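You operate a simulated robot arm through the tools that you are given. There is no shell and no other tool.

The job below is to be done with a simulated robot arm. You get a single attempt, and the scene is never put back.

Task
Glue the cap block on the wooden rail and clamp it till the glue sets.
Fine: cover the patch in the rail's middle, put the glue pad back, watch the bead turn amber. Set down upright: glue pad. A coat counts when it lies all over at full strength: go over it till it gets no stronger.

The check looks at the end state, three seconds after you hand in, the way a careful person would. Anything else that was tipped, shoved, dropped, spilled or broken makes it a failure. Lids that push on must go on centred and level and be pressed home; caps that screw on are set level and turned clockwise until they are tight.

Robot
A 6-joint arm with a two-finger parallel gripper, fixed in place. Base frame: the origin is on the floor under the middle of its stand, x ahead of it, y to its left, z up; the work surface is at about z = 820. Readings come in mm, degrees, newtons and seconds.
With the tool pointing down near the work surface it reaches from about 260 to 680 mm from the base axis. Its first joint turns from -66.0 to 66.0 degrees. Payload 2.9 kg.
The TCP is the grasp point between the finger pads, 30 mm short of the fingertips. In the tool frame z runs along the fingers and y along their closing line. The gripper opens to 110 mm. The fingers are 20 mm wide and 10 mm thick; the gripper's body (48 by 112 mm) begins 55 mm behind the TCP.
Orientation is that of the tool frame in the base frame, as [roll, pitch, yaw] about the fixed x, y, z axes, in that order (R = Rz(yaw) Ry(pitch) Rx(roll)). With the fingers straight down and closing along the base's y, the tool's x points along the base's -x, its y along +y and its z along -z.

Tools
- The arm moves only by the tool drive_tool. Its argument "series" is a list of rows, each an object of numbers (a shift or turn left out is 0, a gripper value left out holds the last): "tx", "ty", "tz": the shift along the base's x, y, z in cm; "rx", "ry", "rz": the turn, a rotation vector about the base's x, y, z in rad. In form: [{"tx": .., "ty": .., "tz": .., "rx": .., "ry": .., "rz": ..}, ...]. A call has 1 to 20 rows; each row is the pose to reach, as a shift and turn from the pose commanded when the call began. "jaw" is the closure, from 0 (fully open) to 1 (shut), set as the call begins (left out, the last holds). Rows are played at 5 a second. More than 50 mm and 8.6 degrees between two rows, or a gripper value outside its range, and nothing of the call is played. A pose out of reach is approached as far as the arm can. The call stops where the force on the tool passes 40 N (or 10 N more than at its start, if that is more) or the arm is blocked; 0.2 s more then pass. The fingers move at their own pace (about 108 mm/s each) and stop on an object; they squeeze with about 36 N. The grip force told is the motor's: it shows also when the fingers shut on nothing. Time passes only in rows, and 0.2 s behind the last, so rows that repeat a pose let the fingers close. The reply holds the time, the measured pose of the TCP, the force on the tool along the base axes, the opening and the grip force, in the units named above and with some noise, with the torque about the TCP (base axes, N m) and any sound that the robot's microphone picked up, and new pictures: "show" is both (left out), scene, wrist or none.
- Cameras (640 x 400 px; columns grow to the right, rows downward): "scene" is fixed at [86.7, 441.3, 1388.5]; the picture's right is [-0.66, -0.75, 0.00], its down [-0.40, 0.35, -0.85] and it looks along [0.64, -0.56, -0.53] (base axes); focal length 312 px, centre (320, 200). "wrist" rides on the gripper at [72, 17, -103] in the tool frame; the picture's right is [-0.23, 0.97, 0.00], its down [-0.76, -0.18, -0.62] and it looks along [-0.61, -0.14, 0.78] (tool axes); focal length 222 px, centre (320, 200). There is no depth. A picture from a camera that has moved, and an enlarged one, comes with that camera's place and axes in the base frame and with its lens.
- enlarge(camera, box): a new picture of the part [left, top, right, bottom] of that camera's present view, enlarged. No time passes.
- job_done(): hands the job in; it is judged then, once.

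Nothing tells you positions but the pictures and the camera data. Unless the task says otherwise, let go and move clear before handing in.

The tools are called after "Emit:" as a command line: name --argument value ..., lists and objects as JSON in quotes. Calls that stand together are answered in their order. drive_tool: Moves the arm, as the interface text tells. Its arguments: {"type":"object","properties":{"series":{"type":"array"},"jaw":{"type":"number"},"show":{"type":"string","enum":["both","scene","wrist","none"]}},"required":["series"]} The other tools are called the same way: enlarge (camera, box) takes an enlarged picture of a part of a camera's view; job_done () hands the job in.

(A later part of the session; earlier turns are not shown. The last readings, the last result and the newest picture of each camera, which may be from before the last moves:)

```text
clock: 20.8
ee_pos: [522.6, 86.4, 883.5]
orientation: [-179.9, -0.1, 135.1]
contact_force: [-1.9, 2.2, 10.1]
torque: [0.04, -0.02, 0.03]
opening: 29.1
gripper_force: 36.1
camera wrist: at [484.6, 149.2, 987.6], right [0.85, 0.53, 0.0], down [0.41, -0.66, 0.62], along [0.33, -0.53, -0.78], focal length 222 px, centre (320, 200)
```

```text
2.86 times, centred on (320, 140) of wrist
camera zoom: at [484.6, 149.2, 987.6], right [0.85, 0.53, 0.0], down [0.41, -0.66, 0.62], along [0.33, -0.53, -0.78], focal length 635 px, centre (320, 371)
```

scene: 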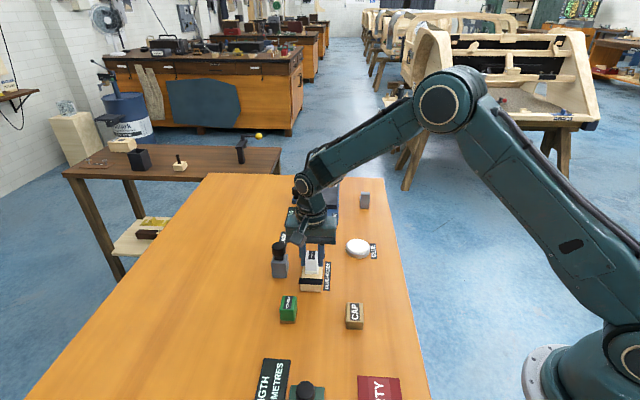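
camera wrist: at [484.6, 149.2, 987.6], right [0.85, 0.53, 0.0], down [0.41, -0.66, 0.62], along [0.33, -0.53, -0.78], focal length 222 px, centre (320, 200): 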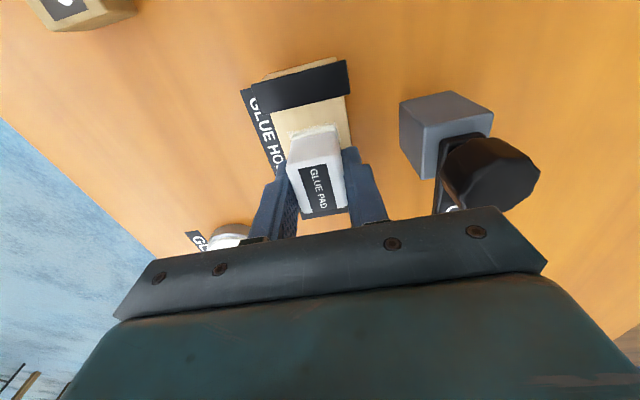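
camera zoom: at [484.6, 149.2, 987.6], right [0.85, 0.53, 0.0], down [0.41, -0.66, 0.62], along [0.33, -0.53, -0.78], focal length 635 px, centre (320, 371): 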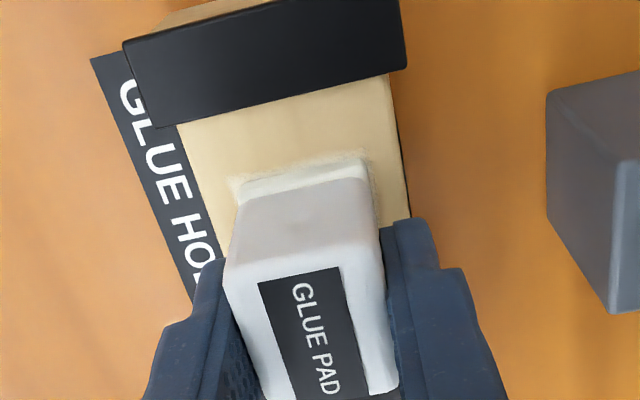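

A faint coat shows around the pad. I'll lift it and move aside to see the patch.

Emit:
drive_tool --series '[{"tz": 1.5}, {"tz": 4.0}, {"tx": 2.0, "ty": -3.0, "tz": 4.5}, {"tx": 3.0, "ty": -6.0, "tz": 4.5}, {"tx": 3.0, "ty": -8.0, "tz": 4.5}, {"tx": 3.0, "ty": -8.0, "tz": 4.5}]' --show "both"

Emit:
enlarge --camera "scene" --box '[285, 235, 345, 300]'

Emit:
enlarge --camera "wrist" --box '[280, 0, 440, 140]'

```text
clock: 22.2
ee_pos: [553.6, 5.6, 928.9]
orientation: [-180.0, 0.0, 135.0]
contact_force: [-0.4, -0.4, -1.0]
torque: [0.03, 0.03, 0.01]
opening: 29.1
gripper_force: 36.3
camera wrist: at [515.5, 67.8, 1032.6], right [0.85, 0.53, 0.0], down [0.41, -0.66, 0.62], along [0.33, -0.53, -0.78], focal length 222 px, centre (320, 200)
```

scene: 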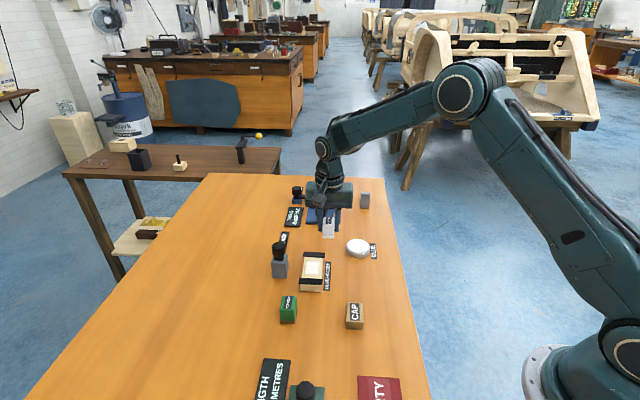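
wrist: 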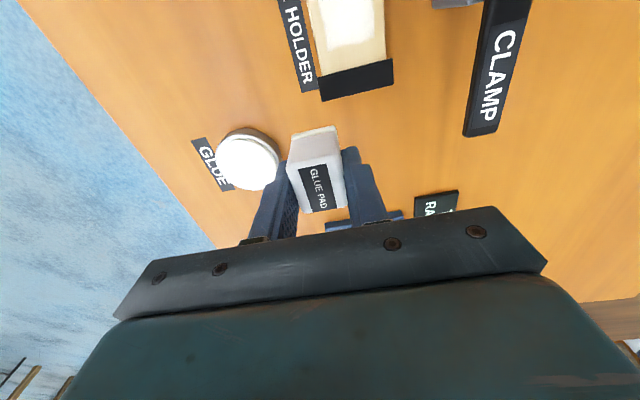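

```text
6.15 times, centred on (315, 268) of scene
camera zoom: at [86.8, 441.3, 1388.5], right [-0.66, -0.75, 0.0], down [-0.4, 0.35, -0.85], along [0.64, -0.56, -0.53], focal length 1919 px, centre (351, -215)
```

zoom: 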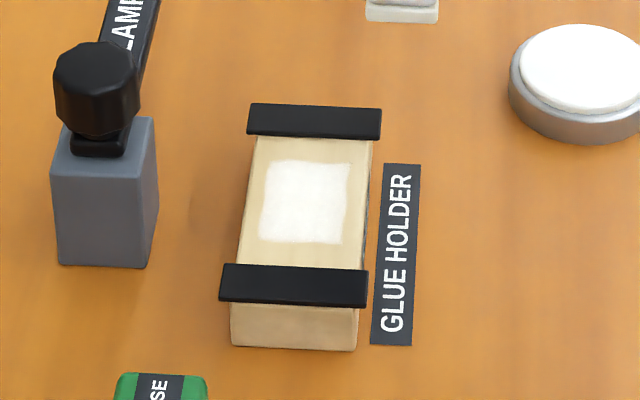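

```text
2.86 times, centred on (360, 70) of wrist
camera zoom: at [515.5, 67.8, 1032.6], right [0.85, 0.53, 0.0], down [0.41, -0.66, 0.62], along [0.33, -0.53, -0.78], focal length 635 px, centre (206, 571)
```

zoom: 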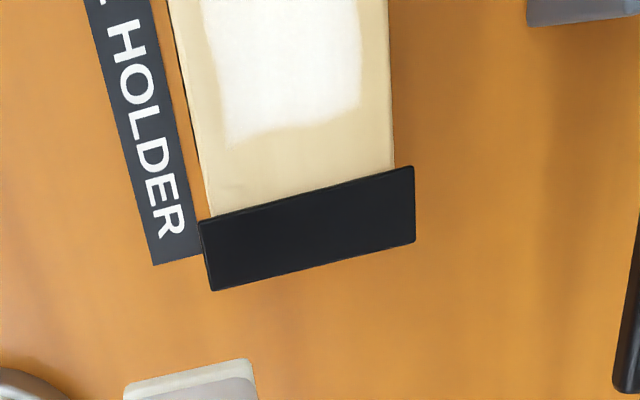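

A white patch is on the rail. I'll take a reference close-up, then re-dip and go over it again to compare strength.

Emit:
enlarge --camera "scene" --box '[298, 250, 330, 285]'

Emit:
enlarge --camera "wrist" --box '[290, 0, 410, 80]'

Emit:
enlarge --camera "scene" --box '[305, 205, 350, 245]'

```text
11.43 times, centred on (314, 268) of scene
camera zoom: at [86.8, 441.3, 1388.5], right [-0.66, -0.75, 0.0], down [-0.4, 0.35, -0.85], along [0.64, -0.56, -0.53], focal length 3564 px, centre (389, -571)
```

zoom: 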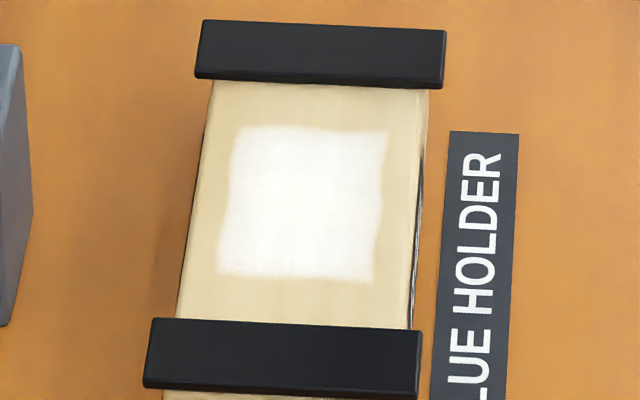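

```text
5.00 times, centred on (350, 40) of wrist
camera zoom: at [515.5, 67.8, 1032.6], right [0.85, 0.53, 0.0], down [0.41, -0.66, 0.62], along [0.33, -0.53, -0.78], focal length 1111 px, centre (170, 1000)
```

zoom: 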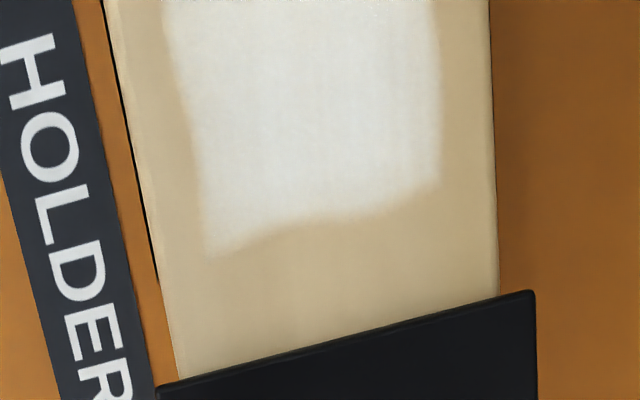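

```text
10.00 times, centred on (328, 225) of scene
camera zoom: at [86.8, 441.3, 1388.5], right [-0.66, -0.75, 0.0], down [-0.4, 0.35, -0.85], along [0.64, -0.56, -0.53], focal length 3118 px, centre (245, -50)
```

zoom: 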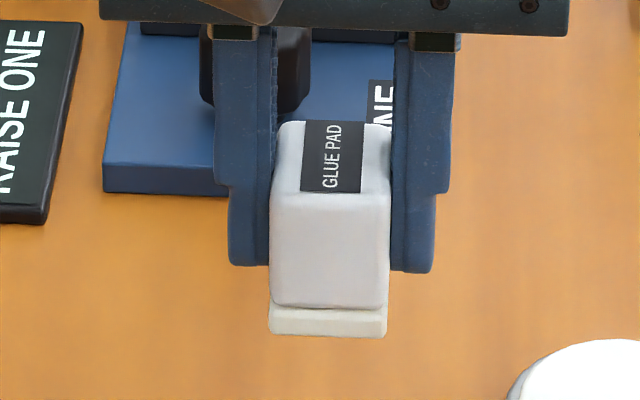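

The coated area measures about 45×33 mm, centred on the rail, which matches the cap's footprint. I'll re-dip the pad and go over it again.

Emit:
drive_tool --series '[{"tx": -1.4, "ty": -2.4, "tz": -0.6}, {"tx": -2.8, "ty": -4.8, "tz": -1.2}, {"tx": -4.24, "ty": -7.07, "tz": -2.0}, {"tx": -4.24, "ty": -7.07, "tz": -3.5}, {"tx": -4.24, "ty": -7.07, "tz": -4.4}, {"tx": -4.24, "ty": -7.07, "tz": -4.7}, {"tx": -4.24, "ty": -7.07, "tz": -4.8}, {"tx": -4.24, "ty": -7.07, "tz": -4.8}]' --show "scene"

```text
clock: 24.0
ee_pos: [511.0, -66.2, 880.1]
orientation: [179.9, 0.0, 135.0]
contact_force: [0.3, -0.4, -1.1]
torque: [0.01, -0.03, 0.01]
opening: 29.0
gripper_force: 35.8
```

scene: 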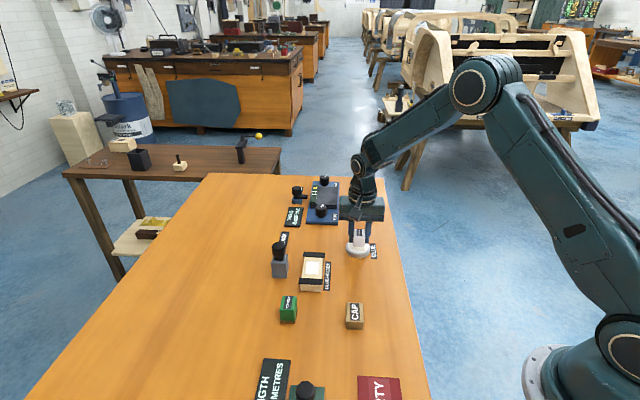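

Emit:
drive_tool --series '[{"tz": -0.1}, {"tz": -0.2}, {"tz": -0.2}, {"tz": -0.2}]' --show "none"

```text
clock: 25.0
ee_pos: [511.5, -63.9, 878.8]
orientation: [-180.0, -0.1, 135.0]
contact_force: [-0.1, -0.4, 0.2]
torque: [-0.01, -0.02, 0.02]
opening: 29.0
gripper_force: 36.5
```

Emit:
drive_tool --series '[{"tz": -0.1}, {"tz": -0.2}, {"tz": -0.2}, {"tz": -0.2}]' --show "none"

```text
clock: 26.0
ee_pos: [511.7, -66.5, 877.4]
orientation: [179.9, 0.1, 135.1]
contact_force: [-3.4, 2.7, 18.9]
torque: [0.04, 0.1, -0.02]
opening: 29.3
gripper_force: 35.8
```

Contact at 19 N. I'll lift, return to the rail and wipe the full raster again.

Emit:
drive_tool --series '[{"tz": 0}, {"tz": 0.5}, {"tz": 2.5}, {"tz": 4.8}, {"tx": 0.2, "ty": 3.0, "tz": 4.8}, {"tx": 0.5, "ty": 6.0, "tz": 4.8}, {"tx": 0.7, "ty": 9.0, "tz": 4.8}, {"tx": 1.0, "ty": 12.0, "tz": 4.8}, {"tx": 1.24, "ty": 15.07, "tz": 4.8}, {"tx": 1.24, "ty": 15.07, "tz": 3.5}, {"tx": 1.24, "ty": 15.07, "tz": 2.0}, {"tx": 1.24, "ty": 15.07, "tz": 1.2}, {"tx": 1.24, "ty": 15.07, "tz": 0.9}, {"tx": 1.24, "ty": 15.07, "tz": 0.7}, {"tx": 1.24, "ty": 15.07, "tz": 0.7}]' --show "none"

```text
clock: 29.2
ee_pos: [522.0, 85.0, 884.0]
orientation: [-180.0, -0.1, 134.9]
contact_force: [-1.2, 0.6, 3.2]
torque: [-0.07, 0.0, -0.01]
opening: 29.1
gripper_force: 35.8
```

Emit:
drive_tool --series '[{"tz": -0.1}, {"tx": 0.424, "ty": -0.424, "tz": -0.1}, {"tx": 0.849, "ty": -0.849, "tz": -0.1}, {"tx": 1.273, "ty": -0.424, "tz": -0.1}, {"tx": 0.707, "ty": 0.141, "tz": -0.1}, {"tx": 0.141, "ty": 0.707, "tz": -0.1}, {"tx": -0.424, "ty": 1.273, "tz": -0.1}, {"tx": -0.849, "ty": 0.849, "tz": -0.1}, {"tx": -0.283, "ty": 0.283, "tz": -0.1}, {"tx": 0.283, "ty": -0.283, "tz": -0.1}, {"tx": 0.849, "ty": -0.849, "tz": -0.1}, {"tx": 0.424, "ty": -1.273, "tz": -0.1}, {"tx": -0.141, "ty": -0.707, "tz": -0.1}, {"tx": -0.707, "ty": -0.141, "tz": -0.1}, {"tx": -1.273, "ty": 0.424, "tz": -0.1}, {"tx": -0.849, "ty": 0.849, "tz": -0.1}, {"tx": 0, "ty": 0, "tz": -0.1}]' --show "none"

Emit:
drive_tool --series '[{"tz": 1.5}, {"tz": 4.0}, {"tx": 2.0, "ty": -3.0, "tz": 4.5}, {"tx": 3.0, "ty": -6.0, "tz": 4.5}, {"tx": 3.0, "ty": -8.0, "tz": 4.5}, {"tx": 3.0, "ty": -8.0, "tz": 4.5}]' --show "both"

Emit:
enlarge --camera "scene" --box '[298, 250, 330, 285]'

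Emit:
enlarge --camera "wrist" --box '[290, 0, 410, 80]'

Emit:
enlarge --camera "scene" --box '[305, 205, 350, 245]'

```text
clock: 32.8
ee_pos: [523.6, 87.4, 882.2]
orientation: [179.9, -0.1, 135.2]
contact_force: [-3.7, 6.7, 16.2]
torque: [0.12, 0.07, 0.0]
opening: 29.1
gripper_force: 36.1
```

```text
clock: 34.2
ee_pos: [554.5, 4.8, 928.6]
orientation: [180.0, -0.1, 134.9]
contact_force: [-0.1, 0.0, -0.4]
torque: [0.01, 0.01, -0.04]
opening: 29.0
gripper_force: 35.7
camera wrist: at [515.2, 68.0, 1031.1], right [0.85, 0.53, 0.0], down [0.41, -0.66, 0.62], along [0.33, -0.53, -0.78], focal length 222 px, centre (320, 200)
```

scene: 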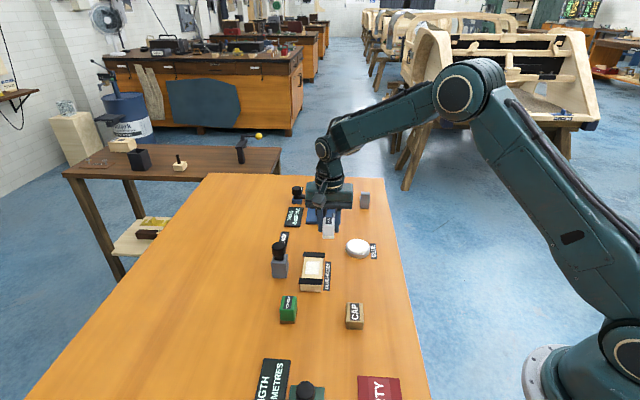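
wrist: 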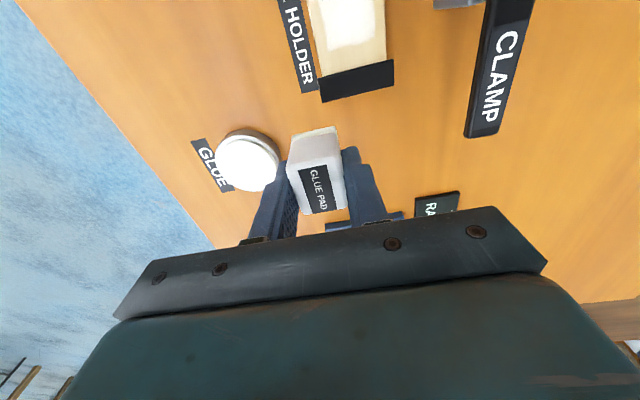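

```text
11.43 times, centred on (314, 268) of scene
camera zoom: at [86.8, 441.3, 1388.5], right [-0.66, -0.75, 0.0], down [-0.4, 0.35, -0.85], along [0.64, -0.56, -0.53], focal length 3564 px, centre (389, -571)
```

zoom: 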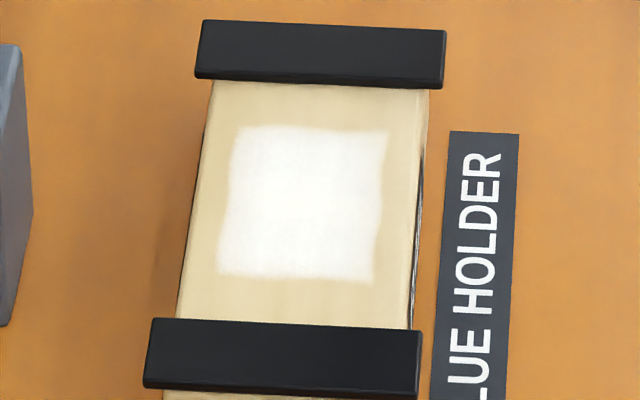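

```text
5.00 times, centred on (350, 40) of wrist
camera zoom: at [515.2, 68.0, 1031.1], right [0.85, 0.53, 0.0], down [0.41, -0.66, 0.62], along [0.33, -0.53, -0.78], focal length 1111 px, centre (170, 1000)
```

zoom: 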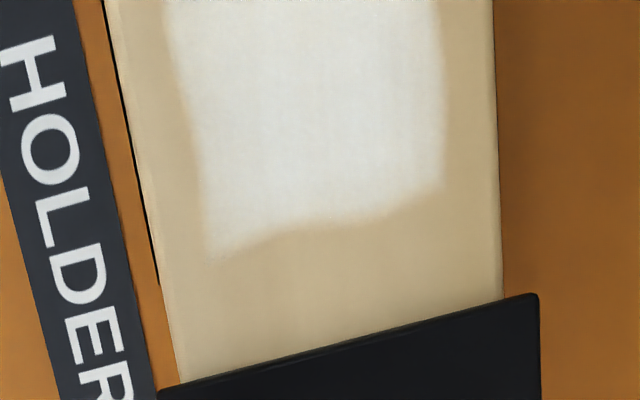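

```text
10.00 times, centred on (328, 225) of scene
camera zoom: at [86.8, 441.3, 1388.5], right [-0.66, -0.75, 0.0], down [-0.4, 0.35, -0.85], along [0.64, -0.56, -0.53], focal length 3118 px, centre (245, -50)
```

zoom: 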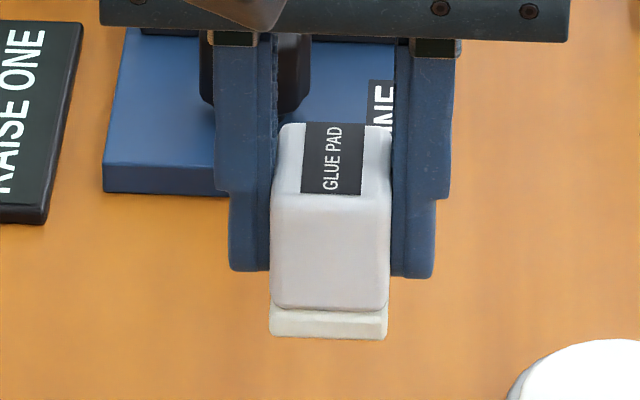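

The coat looks the same after the second pass. I'll do one more, slightly wider pass to confirm that neither the extent nor the strength changes.

Emit:
drive_tool --series '[{"tx": 0, "ty": 2.5, "tz": 0}, {"tx": -1.0, "ty": 5.0, "tz": 0}, {"tx": -3.0, "ty": 8.0, "tz": 0}, {"tx": -3.0, "ty": 8.0, "tz": -2}, {"tx": -3.0, "ty": 8.0, "tz": -4.0}, {"tx": -3.0, "ty": 8.0, "tz": -4.4}, {"tx": -3.0, "ty": 8.0, "tz": -4.5}]' --show "none"

Emit:
drive_tool --series '[{"tx": 0.495, "ty": -0.495}, {"tx": 0.99, "ty": -0.99}, {"tx": 1.485, "ty": -0.495}, {"tx": 0.99, "ty": 0}, {"tx": 0.495, "ty": 0.495}, {"tx": 0, "ty": 0.99}, {"tx": -0.495, "ty": 1.485}, {"tx": -0.99, "ty": 0.99}, {"tx": -0.495, "ty": 0.495}, {"tx": 0, "ty": 0}, {"tx": 0.495, "ty": -0.495}, {"tx": 0.99, "ty": -0.99}, {"tx": 0.495, "ty": -1.485}, {"tx": 0, "ty": -0.99}, {"tx": -0.495, "ty": -0.495}, {"tx": -0.99, "ty": 0}, {"tx": -1.485, "ty": 0.495}, {"tx": -0.99, "ty": 0.99}, {"tx": 0, "ty": 0}]' --show "none"

Emit:
drive_tool --series '[{"tz": 1.5}, {"tz": 4.0}, {"tx": 2.0, "ty": -3.0, "tz": 4.5}, {"tx": 3.0, "ty": -6.0, "tz": 4.5}, {"tx": 3.0, "ty": -8.0, "tz": 4.5}, {"tx": 3.0, "ty": -8.0, "tz": 4.5}]' --show "both"

Emit:
enlarge --camera "scene" --box '[298, 250, 330, 285]'

Emit:
enlarge --camera "wrist" --box '[290, 0, 410, 80]'

Emit:
enlarge --camera "scene" --box '[305, 205, 350, 245]'

```text
clock: 35.8
ee_pos: [523.4, 85.4, 882.4]
orientation: [180.0, 0.0, 135.0]
contact_force: [-0.9, -1.0, 5.3]
torque: [-0.09, 0.05, -0.03]
opening: 28.9
gripper_force: 35.9
```

```text
clock: 39.8
ee_pos: [523.0, 85.4, 882.7]
orientation: [-179.9, 0.1, 135.0]
contact_force: [-1.1, 0.6, 2.8]
torque: [0.01, -0.03, 0.02]
opening: 29.3
gripper_force: 36.2
```

```text
clock: 41.2
ee_pos: [553.7, 4.5, 928.2]
orientation: [180.0, 0.0, 134.9]
contact_force: [0.0, 0.3, -0.6]
torque: [0.02, -0.01, 0.01]
opening: 29.2
gripper_force: 36.4
camera wrist: at [515.0, 68.1, 1031.3], right [0.85, 0.53, 0.0], down [0.41, -0.66, 0.62], along [0.33, -0.53, -0.78], focal length 222 px, centre (320, 200)
```

scene: 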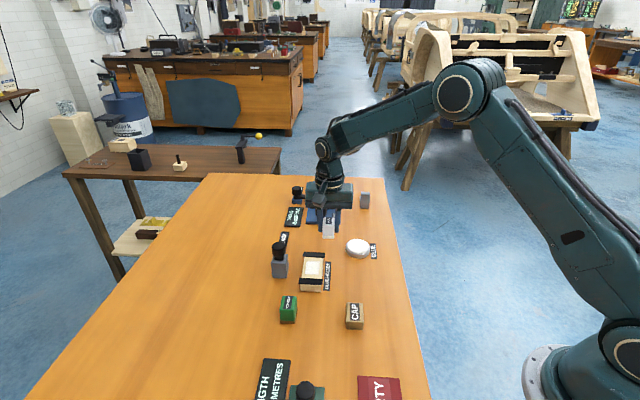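
wrist: 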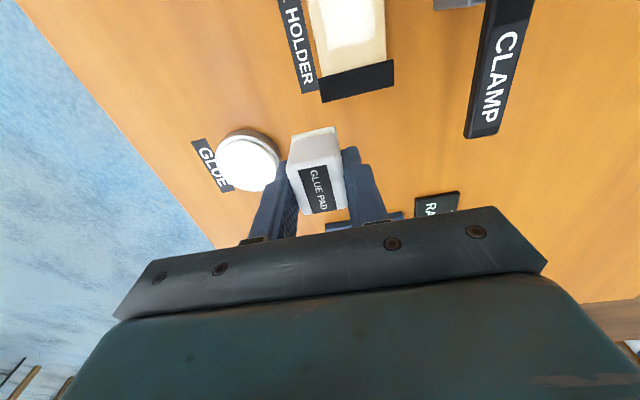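

```text
11.43 times, centred on (314, 268) of scene
camera zoom: at [86.8, 441.3, 1388.5], right [-0.66, -0.75, 0.0], down [-0.4, 0.35, -0.85], along [0.64, -0.56, -0.53], focal length 3564 px, centre (389, -571)
```

zoom: 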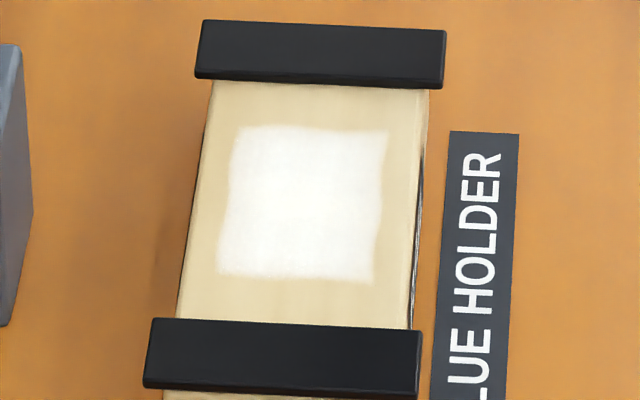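

```text
5.00 times, centred on (350, 40) of wrist
camera zoom: at [515.0, 68.1, 1031.3], right [0.85, 0.53, 0.0], down [0.41, -0.66, 0.62], along [0.33, -0.53, -0.78], focal length 1111 px, centre (170, 1000)
```

zoom: 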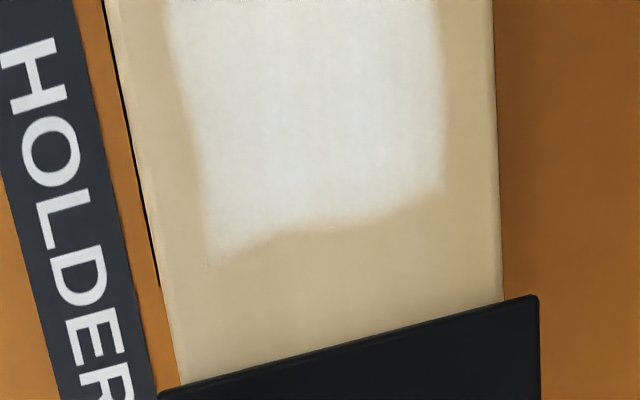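

```text
10.00 times, centred on (328, 225) of scene
camera zoom: at [86.8, 441.3, 1388.5], right [-0.66, -0.75, 0.0], down [-0.4, 0.35, -0.85], along [0.64, -0.56, -0.53], focal length 3118 px, centre (245, -50)
```

zoom: 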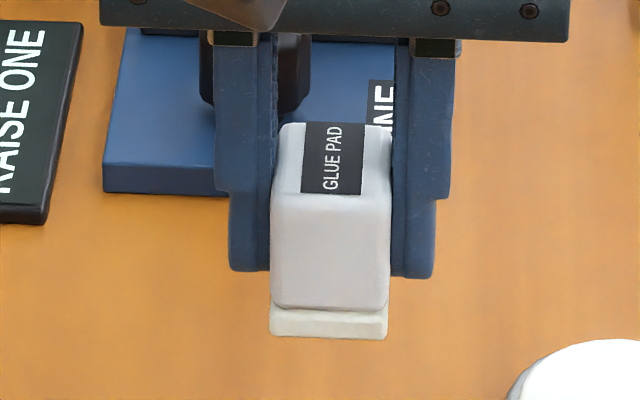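

Emit:
enlarge --camera "scene" --box '[302, 256, 324, 280]'

Emit:
drive_tool --series '[{"tx": 0, "ty": 2.5, "tz": 0}, {"tx": -1.0, "ty": 5.0, "tz": 0}, {"tx": -3.0, "ty": 8.0, "tz": 0}, {"tx": -3.0, "ty": 8.0, "tz": -2}, {"tx": -3.0, "ty": 8.0, "tz": -4.0}, {"tx": -3.0, "ty": 8.0, "tz": -4.5}, {"tx": -3.0, "ty": 8.0, "tz": -4.6}]' --show "none"

Emit:
drive_tool --series '[{"tx": 0.495, "ty": -0.495}, {"tx": 0.99, "ty": -0.99}, {"tx": 1.485, "ty": -0.495}, {"tx": 0.99, "ty": 0}, {"tx": 0.495, "ty": 0.495}, {"tx": 0, "ty": 0.99}, {"tx": -0.495, "ty": 1.485}, {"tx": -0.99, "ty": 0.99}, {"tx": -0.495, "ty": 0.495}, {"tx": 0, "ty": 0}, {"tx": 0.495, "ty": -0.495}, {"tx": 0.99, "ty": -0.99}, {"tx": 0.495, "ty": -1.485}, {"tx": 0, "ty": -0.99}, {"tx": -0.495, "ty": -0.495}, {"tx": -0.99, "ty": 0}, {"tx": -1.485, "ty": 0.495}, {"tx": -0.99, "ty": 0.99}, {"tx": 0, "ty": 0}]' --show "none"

Emit:
drive_tool --series '[{"tz": 1.5}, {"tz": 4.0}, {"tx": 2.0, "ty": -3.0, "tz": 4.6}, {"tx": 3.0, "ty": -6.0, "tz": 4.6}, {"tx": 3.0, "ty": -8.0, "tz": 4.6}, {"tx": 3.0, "ty": -8.0, "tz": 4.6}]' --show "none"

Emit:
enlarge --camera "scene" --box '[302, 256, 324, 280]'

Emit:
enlarge --camera "scene" --box '[298, 250, 330, 285]'

```text
16.00 times, centred on (313, 268) of scene
camera zoom: at [86.8, 441.3, 1388.5], right [-0.66, -0.75, 0.0], down [-0.4, 0.35, -0.85], along [0.64, -0.56, -0.53], focal length 4989 px, centre (432, -888)
```

zoom: 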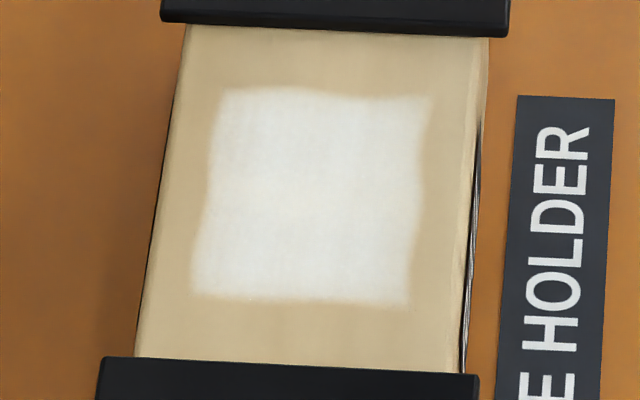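

```text
clock: 42.8
ee_pos: [523.4, 84.6, 882.4]
orientation: [179.9, -0.1, 135.0]
contact_force: [-3.1, -0.5, 9.2]
torque: [-0.08, 0.11, -0.01]
opening: 29.3
gripper_force: 36.1
```

```text
clock: 46.8
ee_pos: [523.4, 85.7, 882.9]
orientation: [179.9, -0.1, 135.2]
contact_force: [-3.8, 6.3, 20.6]
torque: [0.16, 0.13, -0.02]
opening: 29.2
gripper_force: 36.0
```

```text
clock: 48.2
ee_pos: [552.1, 5.8, 928.8]
orientation: [-179.9, 0.0, 134.9]
contact_force: [0.2, 0.6, 0.1]
torque: [0.02, 0.0, -0.02]
opening: 29.0
gripper_force: 35.8
```

```text
16.00 times, centred on (313, 268) of scene
camera zoom: at [86.8, 441.3, 1388.5], right [-0.66, -0.75, 0.0], down [-0.4, 0.35, -0.85], along [0.64, -0.56, -0.53], focal length 4989 px, centre (432, -888)
```

zoom: 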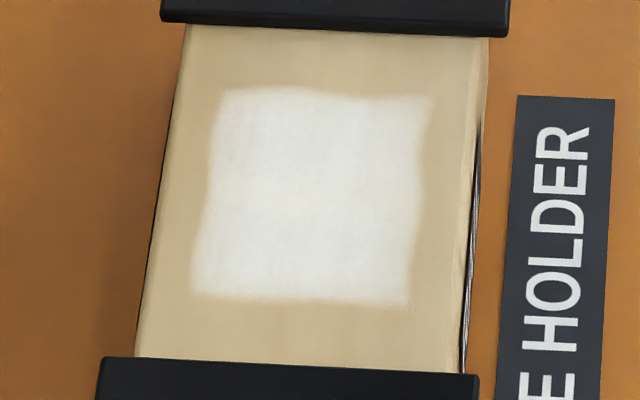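

```text
11.43 times, centred on (314, 268) of scene
camera zoom: at [86.8, 441.3, 1388.5], right [-0.66, -0.75, 0.0], down [-0.4, 0.35, -0.85], along [0.64, -0.56, -0.53], focal length 3564 px, centre (389, -571)
```

zoom: 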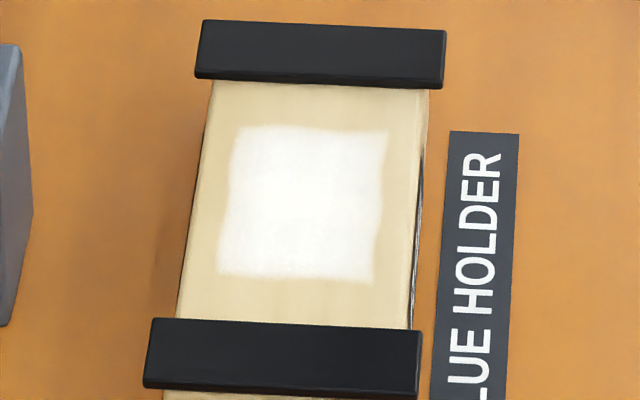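

The coat looks slightly more uniform. I'll re-dip once more and do a final full pass that emphasises the edges, to be sure it's saturated.

Emit:
drive_tool --series '[{"tx": -1.4, "ty": -2.4, "tz": -0.6}, {"tx": -2.8, "ty": -4.8, "tz": -1.2}, {"tx": -4.24, "ty": -7.07, "tz": -2.0}, {"tx": -4.24, "ty": -7.07, "tz": -3.5}, {"tx": -4.24, "ty": -7.07, "tz": -4.8}, {"tx": -4.24, "ty": -7.07, "tz": -5.0}, {"tx": -4.24, "ty": -7.07, "tz": -5.1}, {"tx": -4.24, "ty": -7.07, "tz": -5.1}]' --show "none"

```text
clock: 50.0
ee_pos: [511.4, -66.8, 877.0]
orientation: [180.0, 0.0, 135.0]
contact_force: [0.5, -0.1, -0.5]
torque: [-0.01, -0.03, 0.0]
opening: 29.2
gripper_force: 36.1
```

Emit:
drive_tool --series '[{"tz": -0.1}, {"tz": -0.2}, {"tz": -0.2}]' --show "none"

```text
clock: 50.8
ee_pos: [510.9, -64.9, 876.4]
orientation: [179.9, 0.1, 134.9]
contact_force: [-3.4, 0.8, 17.3]
torque: [-0.01, 0.17, -0.03]
opening: 29.0
gripper_force: 36.2
```

Emit:
drive_tool --series '[{"tz": 0}, {"tz": 0.5}, {"tz": 2.5}, {"tz": 5.0}, {"tx": 0.2, "ty": 3.0, "tz": 5.0}, {"tx": 0.5, "ty": 6.0, "tz": 5.0}, {"tx": 0.7, "ty": 9.0, "tz": 5.0}, {"tx": 1.0, "ty": 12.0, "tz": 5.0}, {"tx": 1.24, "ty": 15.07, "tz": 5.0}, {"tx": 1.24, "ty": 15.07, "tz": 3.5}, {"tx": 1.24, "ty": 15.07, "tz": 2.0}, {"tx": 1.24, "ty": 15.07, "tz": 1.2}, {"tx": 1.24, "ty": 15.07, "tz": 0.9}, {"tx": 1.24, "ty": 15.07, "tz": 0.7}, {"tx": 1.24, "ty": 15.07, "tz": 0.65}]' --show "none"

Emit:
drive_tool --series '[{"tx": 0.495, "ty": -0.495}, {"tx": 0.99, "ty": -0.99}, {"tx": 1.485, "ty": -0.495}, {"tx": 0.99, "ty": 0}, {"tx": 0.495, "ty": 0.495}, {"tx": 0, "ty": 0.99}, {"tx": -0.495, "ty": 1.485}, {"tx": -0.99, "ty": 0.99}, {"tx": -1.485, "ty": 0.495}, {"tx": -0.99, "ty": 0}, {"tx": -0.495, "ty": -0.495}, {"tx": 0, "ty": -0.99}, {"tx": 0.495, "ty": -1.485}, {"tx": 0.99, "ty": -0.99}, {"tx": 0.495, "ty": -0.495}, {"tx": 0, "ty": 0}, {"tx": -0.495, "ty": 0.495}, {"tx": -0.99, "ty": 0.99}, {"tx": 0, "ty": 0}]' --show "none"

Emit:
drive_tool --series '[{"tz": 1.5}, {"tz": 4.0}, {"tx": 2.0, "ty": -3.0, "tz": 4.6}, {"tx": 3.0, "ty": -6.0, "tz": 4.6}, {"tx": 3.0, "ty": -8.0, "tz": 4.6}, {"tx": 3.0, "ty": -8.0, "tz": 4.6}]' --show "both"

Emit:
enlarge --camera "scene" --box '[302, 256, 324, 280]'

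Emit:
enlarge --camera "scene" --box '[298, 250, 330, 285]'

Emit:
enlarge --camera "wrist" --box '[290, 0, 410, 80]'

```text
clock: 54.0
ee_pos: [522.5, 84.5, 881.4]
orientation: [-180.0, -0.1, 135.0]
contact_force: [-2.2, 0.4, 7.1]
torque: [-0.02, 0.07, -0.02]
opening: 29.2
gripper_force: 36.3
```

```text
clock: 58.0
ee_pos: [523.2, 85.9, 881.3]
orientation: [179.9, 0.0, 135.2]
contact_force: [-5.0, 6.0, 20.6]
torque: [0.12, 0.07, 0.01]
opening: 29.1
gripper_force: 36.1
```

```text
clock: 59.4
ee_pos: [552.9, 4.8, 927.2]
orientation: [180.0, 0.0, 135.0]
contact_force: [0.0, -0.7, 0.5]
torque: [0.01, 0.0, 0.0]
opening: 29.3
gripper_force: 36.0
camera wrist: at [514.7, 68.4, 1030.5], right [0.85, 0.53, 0.0], down [0.41, -0.66, 0.62], along [0.33, -0.53, -0.78], focal length 222 px, centre (320, 200)
```

scene: 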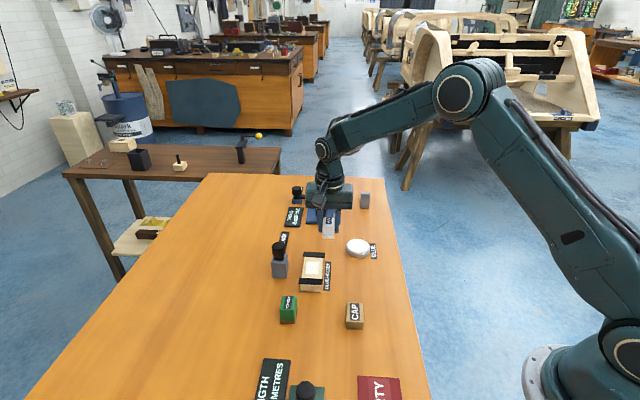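
wrist: 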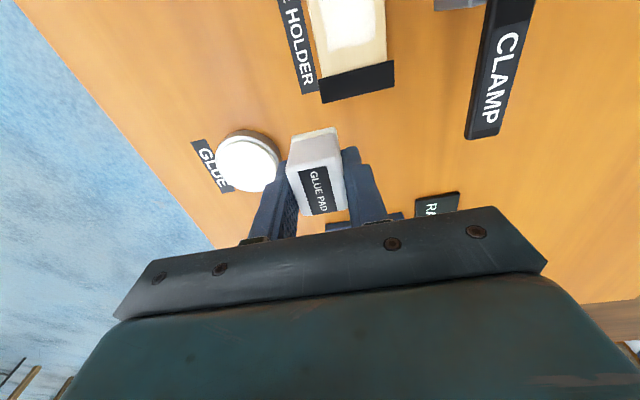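

```text
16.00 times, centred on (313, 268) of scene
camera zoom: at [86.8, 441.3, 1388.5], right [-0.66, -0.75, 0.0], down [-0.4, 0.35, -0.85], along [0.64, -0.56, -0.53], focal length 4989 px, centre (432, -888)
```

zoom: 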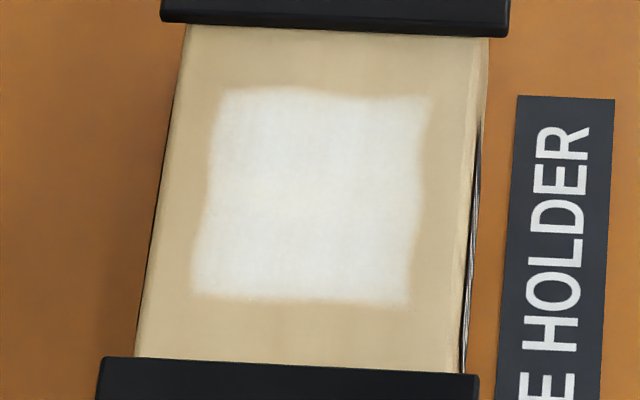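

```text
11.43 times, centred on (314, 268) of scene
camera zoom: at [86.8, 441.3, 1388.5], right [-0.66, -0.75, 0.0], down [-0.4, 0.35, -0.85], along [0.64, -0.56, -0.53], focal length 3564 px, centre (389, -571)
```

zoom: 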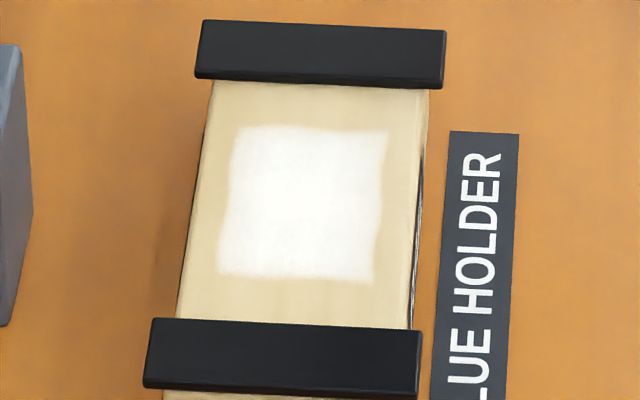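

```text
5.00 times, centred on (350, 40) of wrist
camera zoom: at [514.7, 68.4, 1030.5], right [0.85, 0.53, 0.0], down [0.41, -0.66, 0.62], along [0.33, -0.53, -0.78], focal length 1111 px, centre (170, 1000)
```

zoom: 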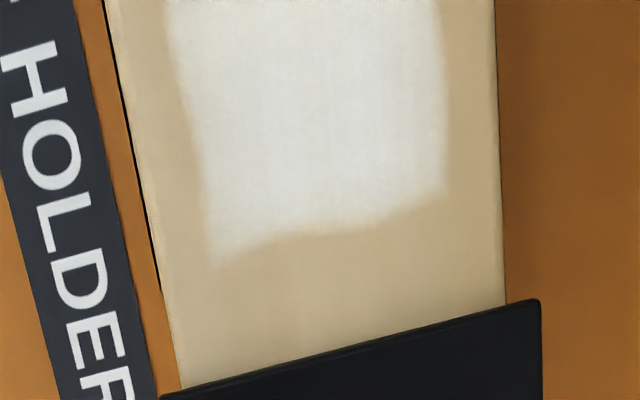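

The coat is unchanged, so it's at full strength. I'll carry the glue pad back to its original spot.

Emit:
drive_tool --series '[{"tx": -3.5, "ty": -0.06}, {"tx": -7.0, "ty": -0.12}, {"tx": -10.5, "ty": -0.18}, {"tx": -13.87, "ty": -0.24}, {"tx": -13.87, "ty": -0.24, "tz": -2.0}, {"tx": -13.87, "ty": -0.24, "tz": -4.0}, {"tx": -13.87, "ty": -0.24, "tz": -4.0}]' --show "both"

Emit:
enlarge --camera "wrist" --box '[240, 100, 400, 240]'

Emit:
enlarge --camera "scene" --box '[330, 220, 420, 310]'

```text
clock: 61.0
ee_pos: [415.2, 2.3, 885.9]
orientation: [180.0, 0.0, 135.0]
contact_force: [-0.2, -0.6, 0.4]
torque: [0.02, -0.01, -0.03]
opening: 29.1
gripper_force: 35.5
camera wrist: at [376.3, 66.1, 989.9], right [0.85, 0.53, 0.0], down [0.41, -0.66, 0.62], along [0.33, -0.53, -0.78], focal length 222 px, centre (320, 200)
```

scene: 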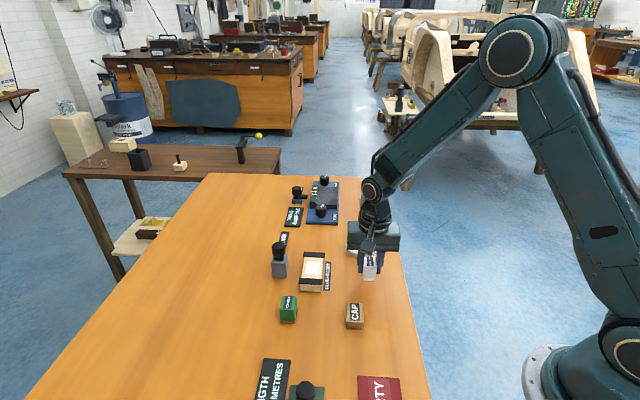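
wrist: 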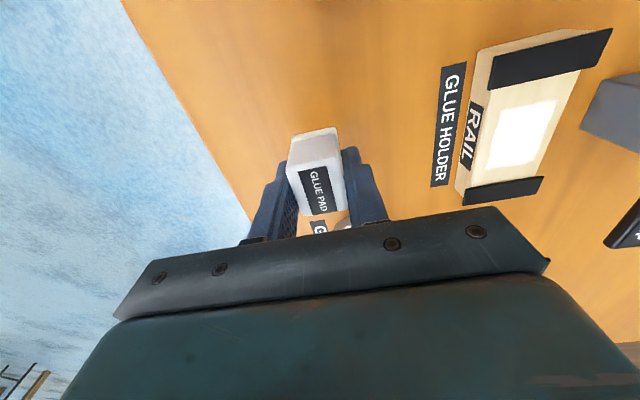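

```text
2.86 times, centred on (320, 170) of wrist
camera zoom: at [376.3, 66.1, 989.9], right [0.85, 0.53, 0.0], down [0.41, -0.66, 0.62], along [0.33, -0.53, -0.78], focal length 635 px, centre (320, 286)
```

zoom: 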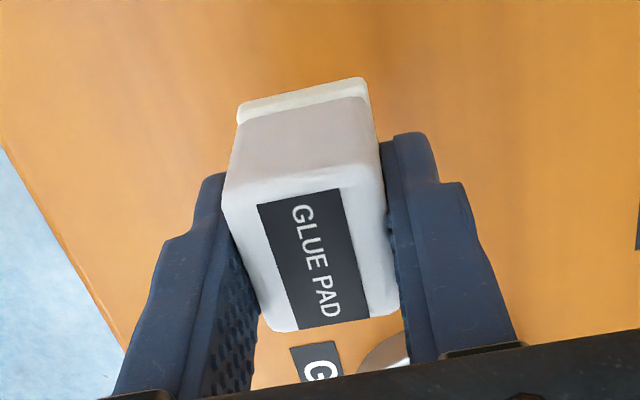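

```text
4.44 times, centred on (375, 265) of scene
camera zoom: at [86.7, 441.3, 1388.5], right [-0.66, -0.75, 0.0], down [-0.4, 0.35, -0.85], along [0.64, -0.56, -0.53], focal length 1386 px, centre (76, -89)
```

zoom: 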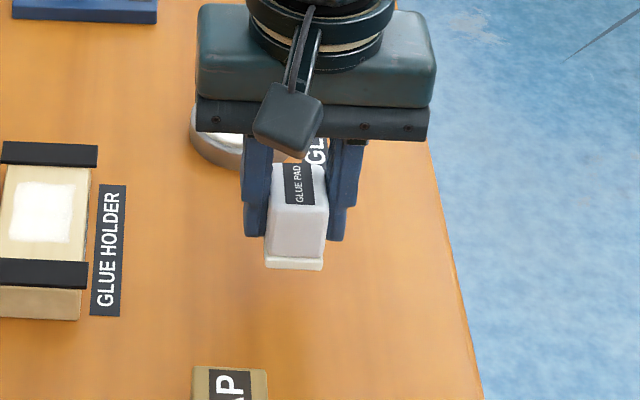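

Emit:
drive_tool --series '[{"tz": -1.2}, {"tz": -2.2}, {"tz": -2.5}, {"tz": -2.6}, {"tz": -2.6}]' --show "none"

Emit:
drive_tool --series '[{"tz": -0.1}, {"tz": -0.2}, {"tz": -0.2}]' --show "none"

```text
clock: 62.2
ee_pos: [415.0, 2.3, 861.0]
orientation: [-179.9, 0.0, 135.0]
contact_force: [0.9, -0.1, -1.1]
torque: [-0.01, 0.02, -0.01]
opening: 29.0
gripper_force: 36.2
```

```text
clock: 63.0
ee_pos: [414.4, 2.1, 859.1]
orientation: [-180.0, 0.0, 135.0]
contact_force: [1.1, 0.0, -0.8]
torque: [0.02, 0.04, -0.02]
opening: 28.9
gripper_force: 35.9
```

Emit:
drive_tool --series '[{"tz": -0.1}, {"tz": -0.15}, {"tz": -0.15}]' --show "none"

Emit:
drive_tool --series '[{"tz": -0.05}, {"tz": -0.1}, {"tz": -0.1}]' --show "scene"

```text
clock: 63.8
ee_pos: [415.5, 1.7, 857.7]
orientation: [180.0, 0.0, 135.0]
contact_force: [-0.1, -0.3, -1.1]
torque: [-0.02, 0.02, -0.01]
opening: 29.2
gripper_force: 36.2
```

```text
clock: 64.6
ee_pos: [415.2, 3.7, 858.0]
orientation: [179.9, 0.1, 134.9]
contact_force: [-4.5, -0.4, 19.7]
torque: [-0.04, 0.15, -0.03]
opening: 29.1
gripper_force: 35.9
```

scene: 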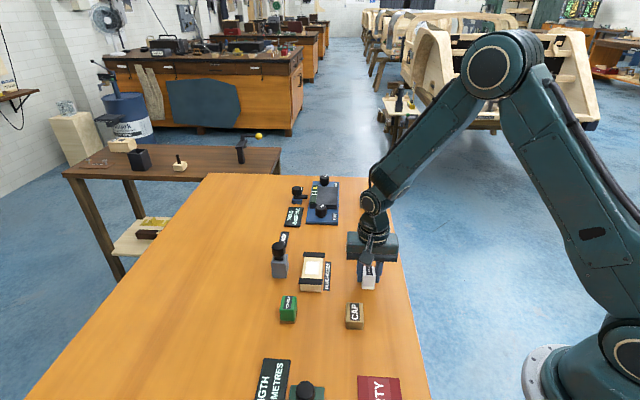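

The pad is on the table. I'll release it and lift straight up.

Emit:
drive_tool --series '[{"tz": 0.05}, {"tz": 0.05}, {"tz": 0.05}]' --jaw 0.45 --show "none"

Emit:
drive_tool --series '[{"tz": 1.5}, {"tz": 4.0}, {"tz": 7.0}, {"tz": 7.0}]' --show "both"

Emit:
enlarge --camera "wrist" --box '[250, 80, 400, 220]'

Emit:
enlarge --camera "scene" --box '[330, 240, 400, 310]'

```text
clock: 65.4
ee_pos: [414.5, 1.6, 857.5]
orientation: [180.0, 0.0, 135.0]
contact_force: [-1.1, 0.2, -0.3]
torque: [0.0, 0.0, 0.02]
opening: 60.5
gripper_force: 0.2
```

```text
clock: 66.4
ee_pos: [415.5, 2.5, 928.1]
orientation: [-179.9, 0.1, 135.0]
contact_force: [-0.7, -0.1, 0.3]
torque: [-0.02, 0.0, -0.01]
opening: 60.5
gripper_force: 0.1
camera wrist: at [376.5, 66.7, 1031.0], right [0.85, 0.53, 0.0], down [0.41, -0.66, 0.62], along [0.33, -0.53, -0.78], focal length 222 px, centre (320, 200)
```

scene: 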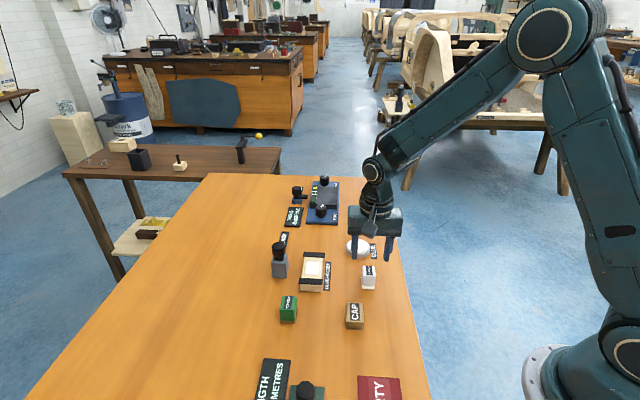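
wrist: 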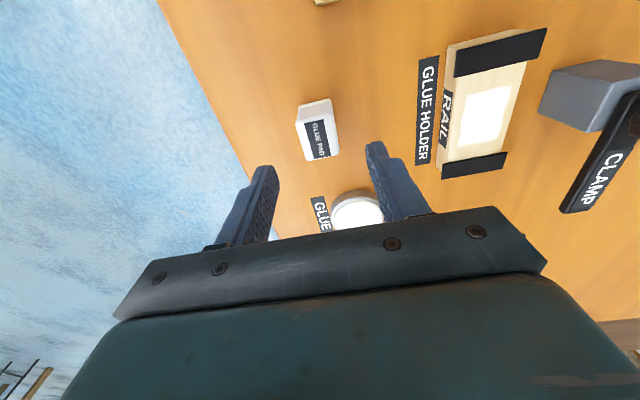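

```text
2.86 times, centred on (325, 150) of wrist
camera zoom: at [376.5, 66.7, 1031.0], right [0.85, 0.53, 0.0], down [0.41, -0.66, 0.62], along [0.33, -0.53, -0.78], focal length 635 px, centre (306, 343)
```

zoom: 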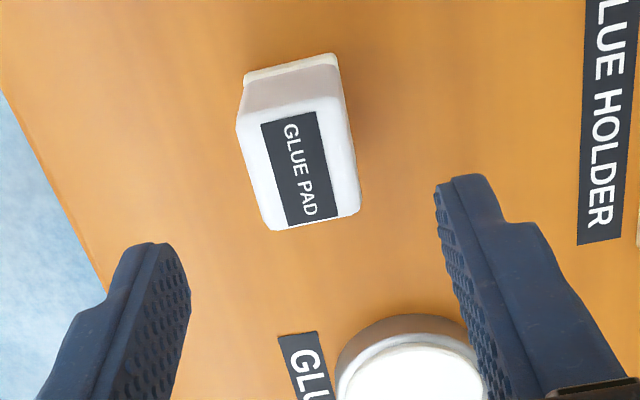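

```text
5.71 times, centred on (365, 275) of scene
camera zoom: at [86.7, 441.3, 1388.5], right [-0.66, -0.75, 0.0], down [-0.4, 0.35, -0.85], along [0.64, -0.56, -0.53], focal length 1782 px, centre (63, -229)
```

zoom: 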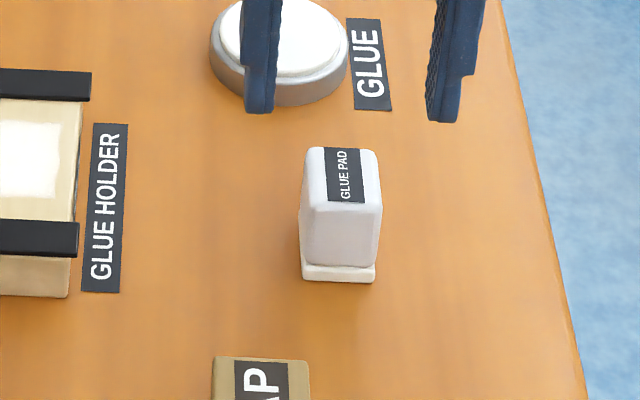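

The glue pad is back on its spot and upright. Next is the cap, so I'll move above it and measure it.

Emit:
drive_tool --series '[{"tx": -1.3, "ty": 2.5}, {"tx": -2.6, "ty": 5.0}, {"tx": -3.9, "ty": 7.5}, {"tx": -5.2, "ty": 10.07}, {"tx": -5.2, "ty": 10.07}]' --show "both"

Emit:
enlarge --camera "wrist" --box '[250, 60, 400, 200]'

Emit:
enlarge --camera "scene" --box '[320, 280, 390, 350]'

```text
clock: 67.6
ee_pos: [362.3, 103.9, 928.0]
orientation: [179.9, 0.0, 135.1]
contact_force: [1.4, -0.5, -0.1]
torque: [0.0, 0.02, 0.01]
opening: 60.4
gripper_force: 0.0
camera wrist: at [323.8, 167.3, 1031.3], right [0.85, 0.53, 0.0], down [0.41, -0.66, 0.62], along [0.33, -0.53, -0.78], focal length 222 px, centre (320, 200)
```

scene: 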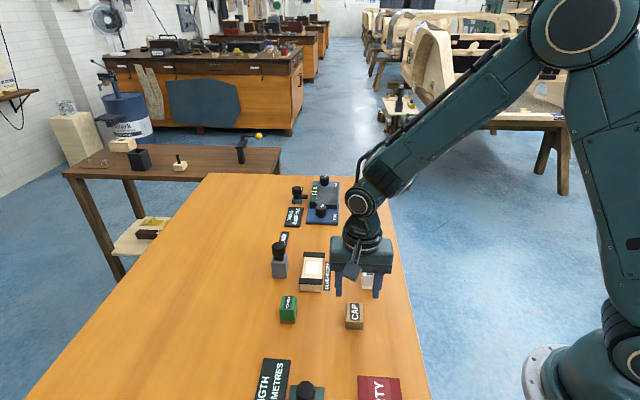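
wrist: 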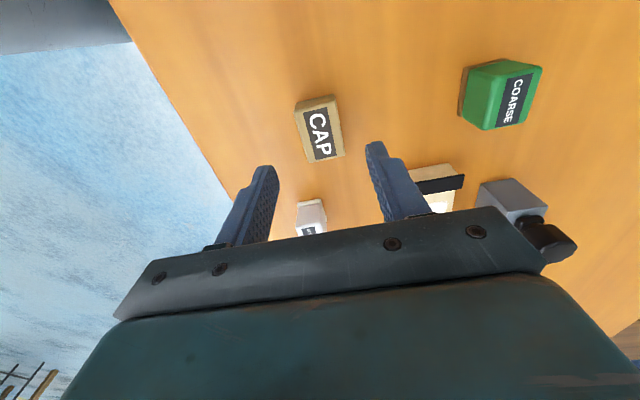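

```text
2.86 times, centred on (325, 130) of wrist
camera zoom: at [323.8, 167.3, 1031.3], right [0.85, 0.53, 0.0], down [0.41, -0.66, 0.62], along [0.33, -0.53, -0.78], focal length 635 px, centre (306, 400)
```

zoom: 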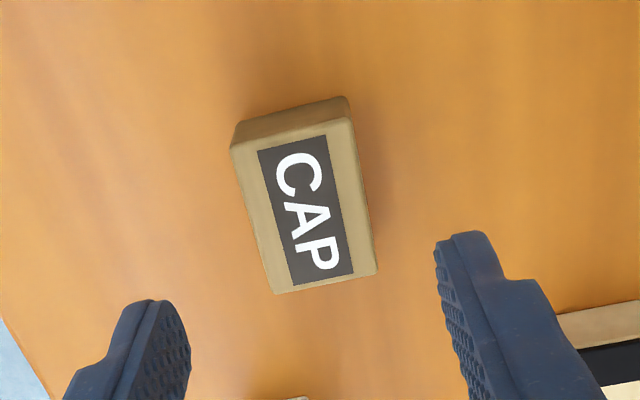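

```text
5.71 times, centred on (355, 315) of scene
camera zoom: at [86.7, 441.4, 1388.5], right [-0.66, -0.75, 0.0], down [-0.4, 0.35, -0.85], along [0.64, -0.56, -0.53], focal length 1782 px, centre (120, -457)
```

zoom: 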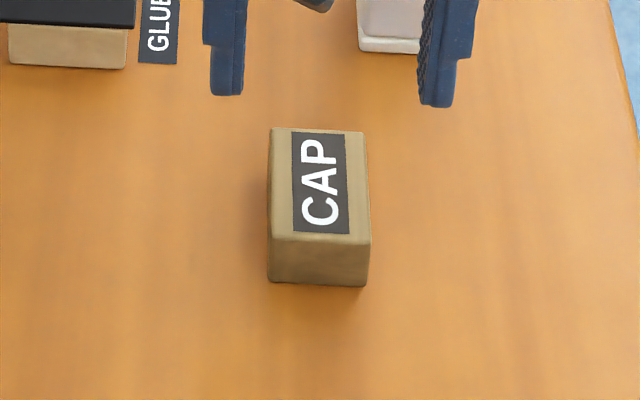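

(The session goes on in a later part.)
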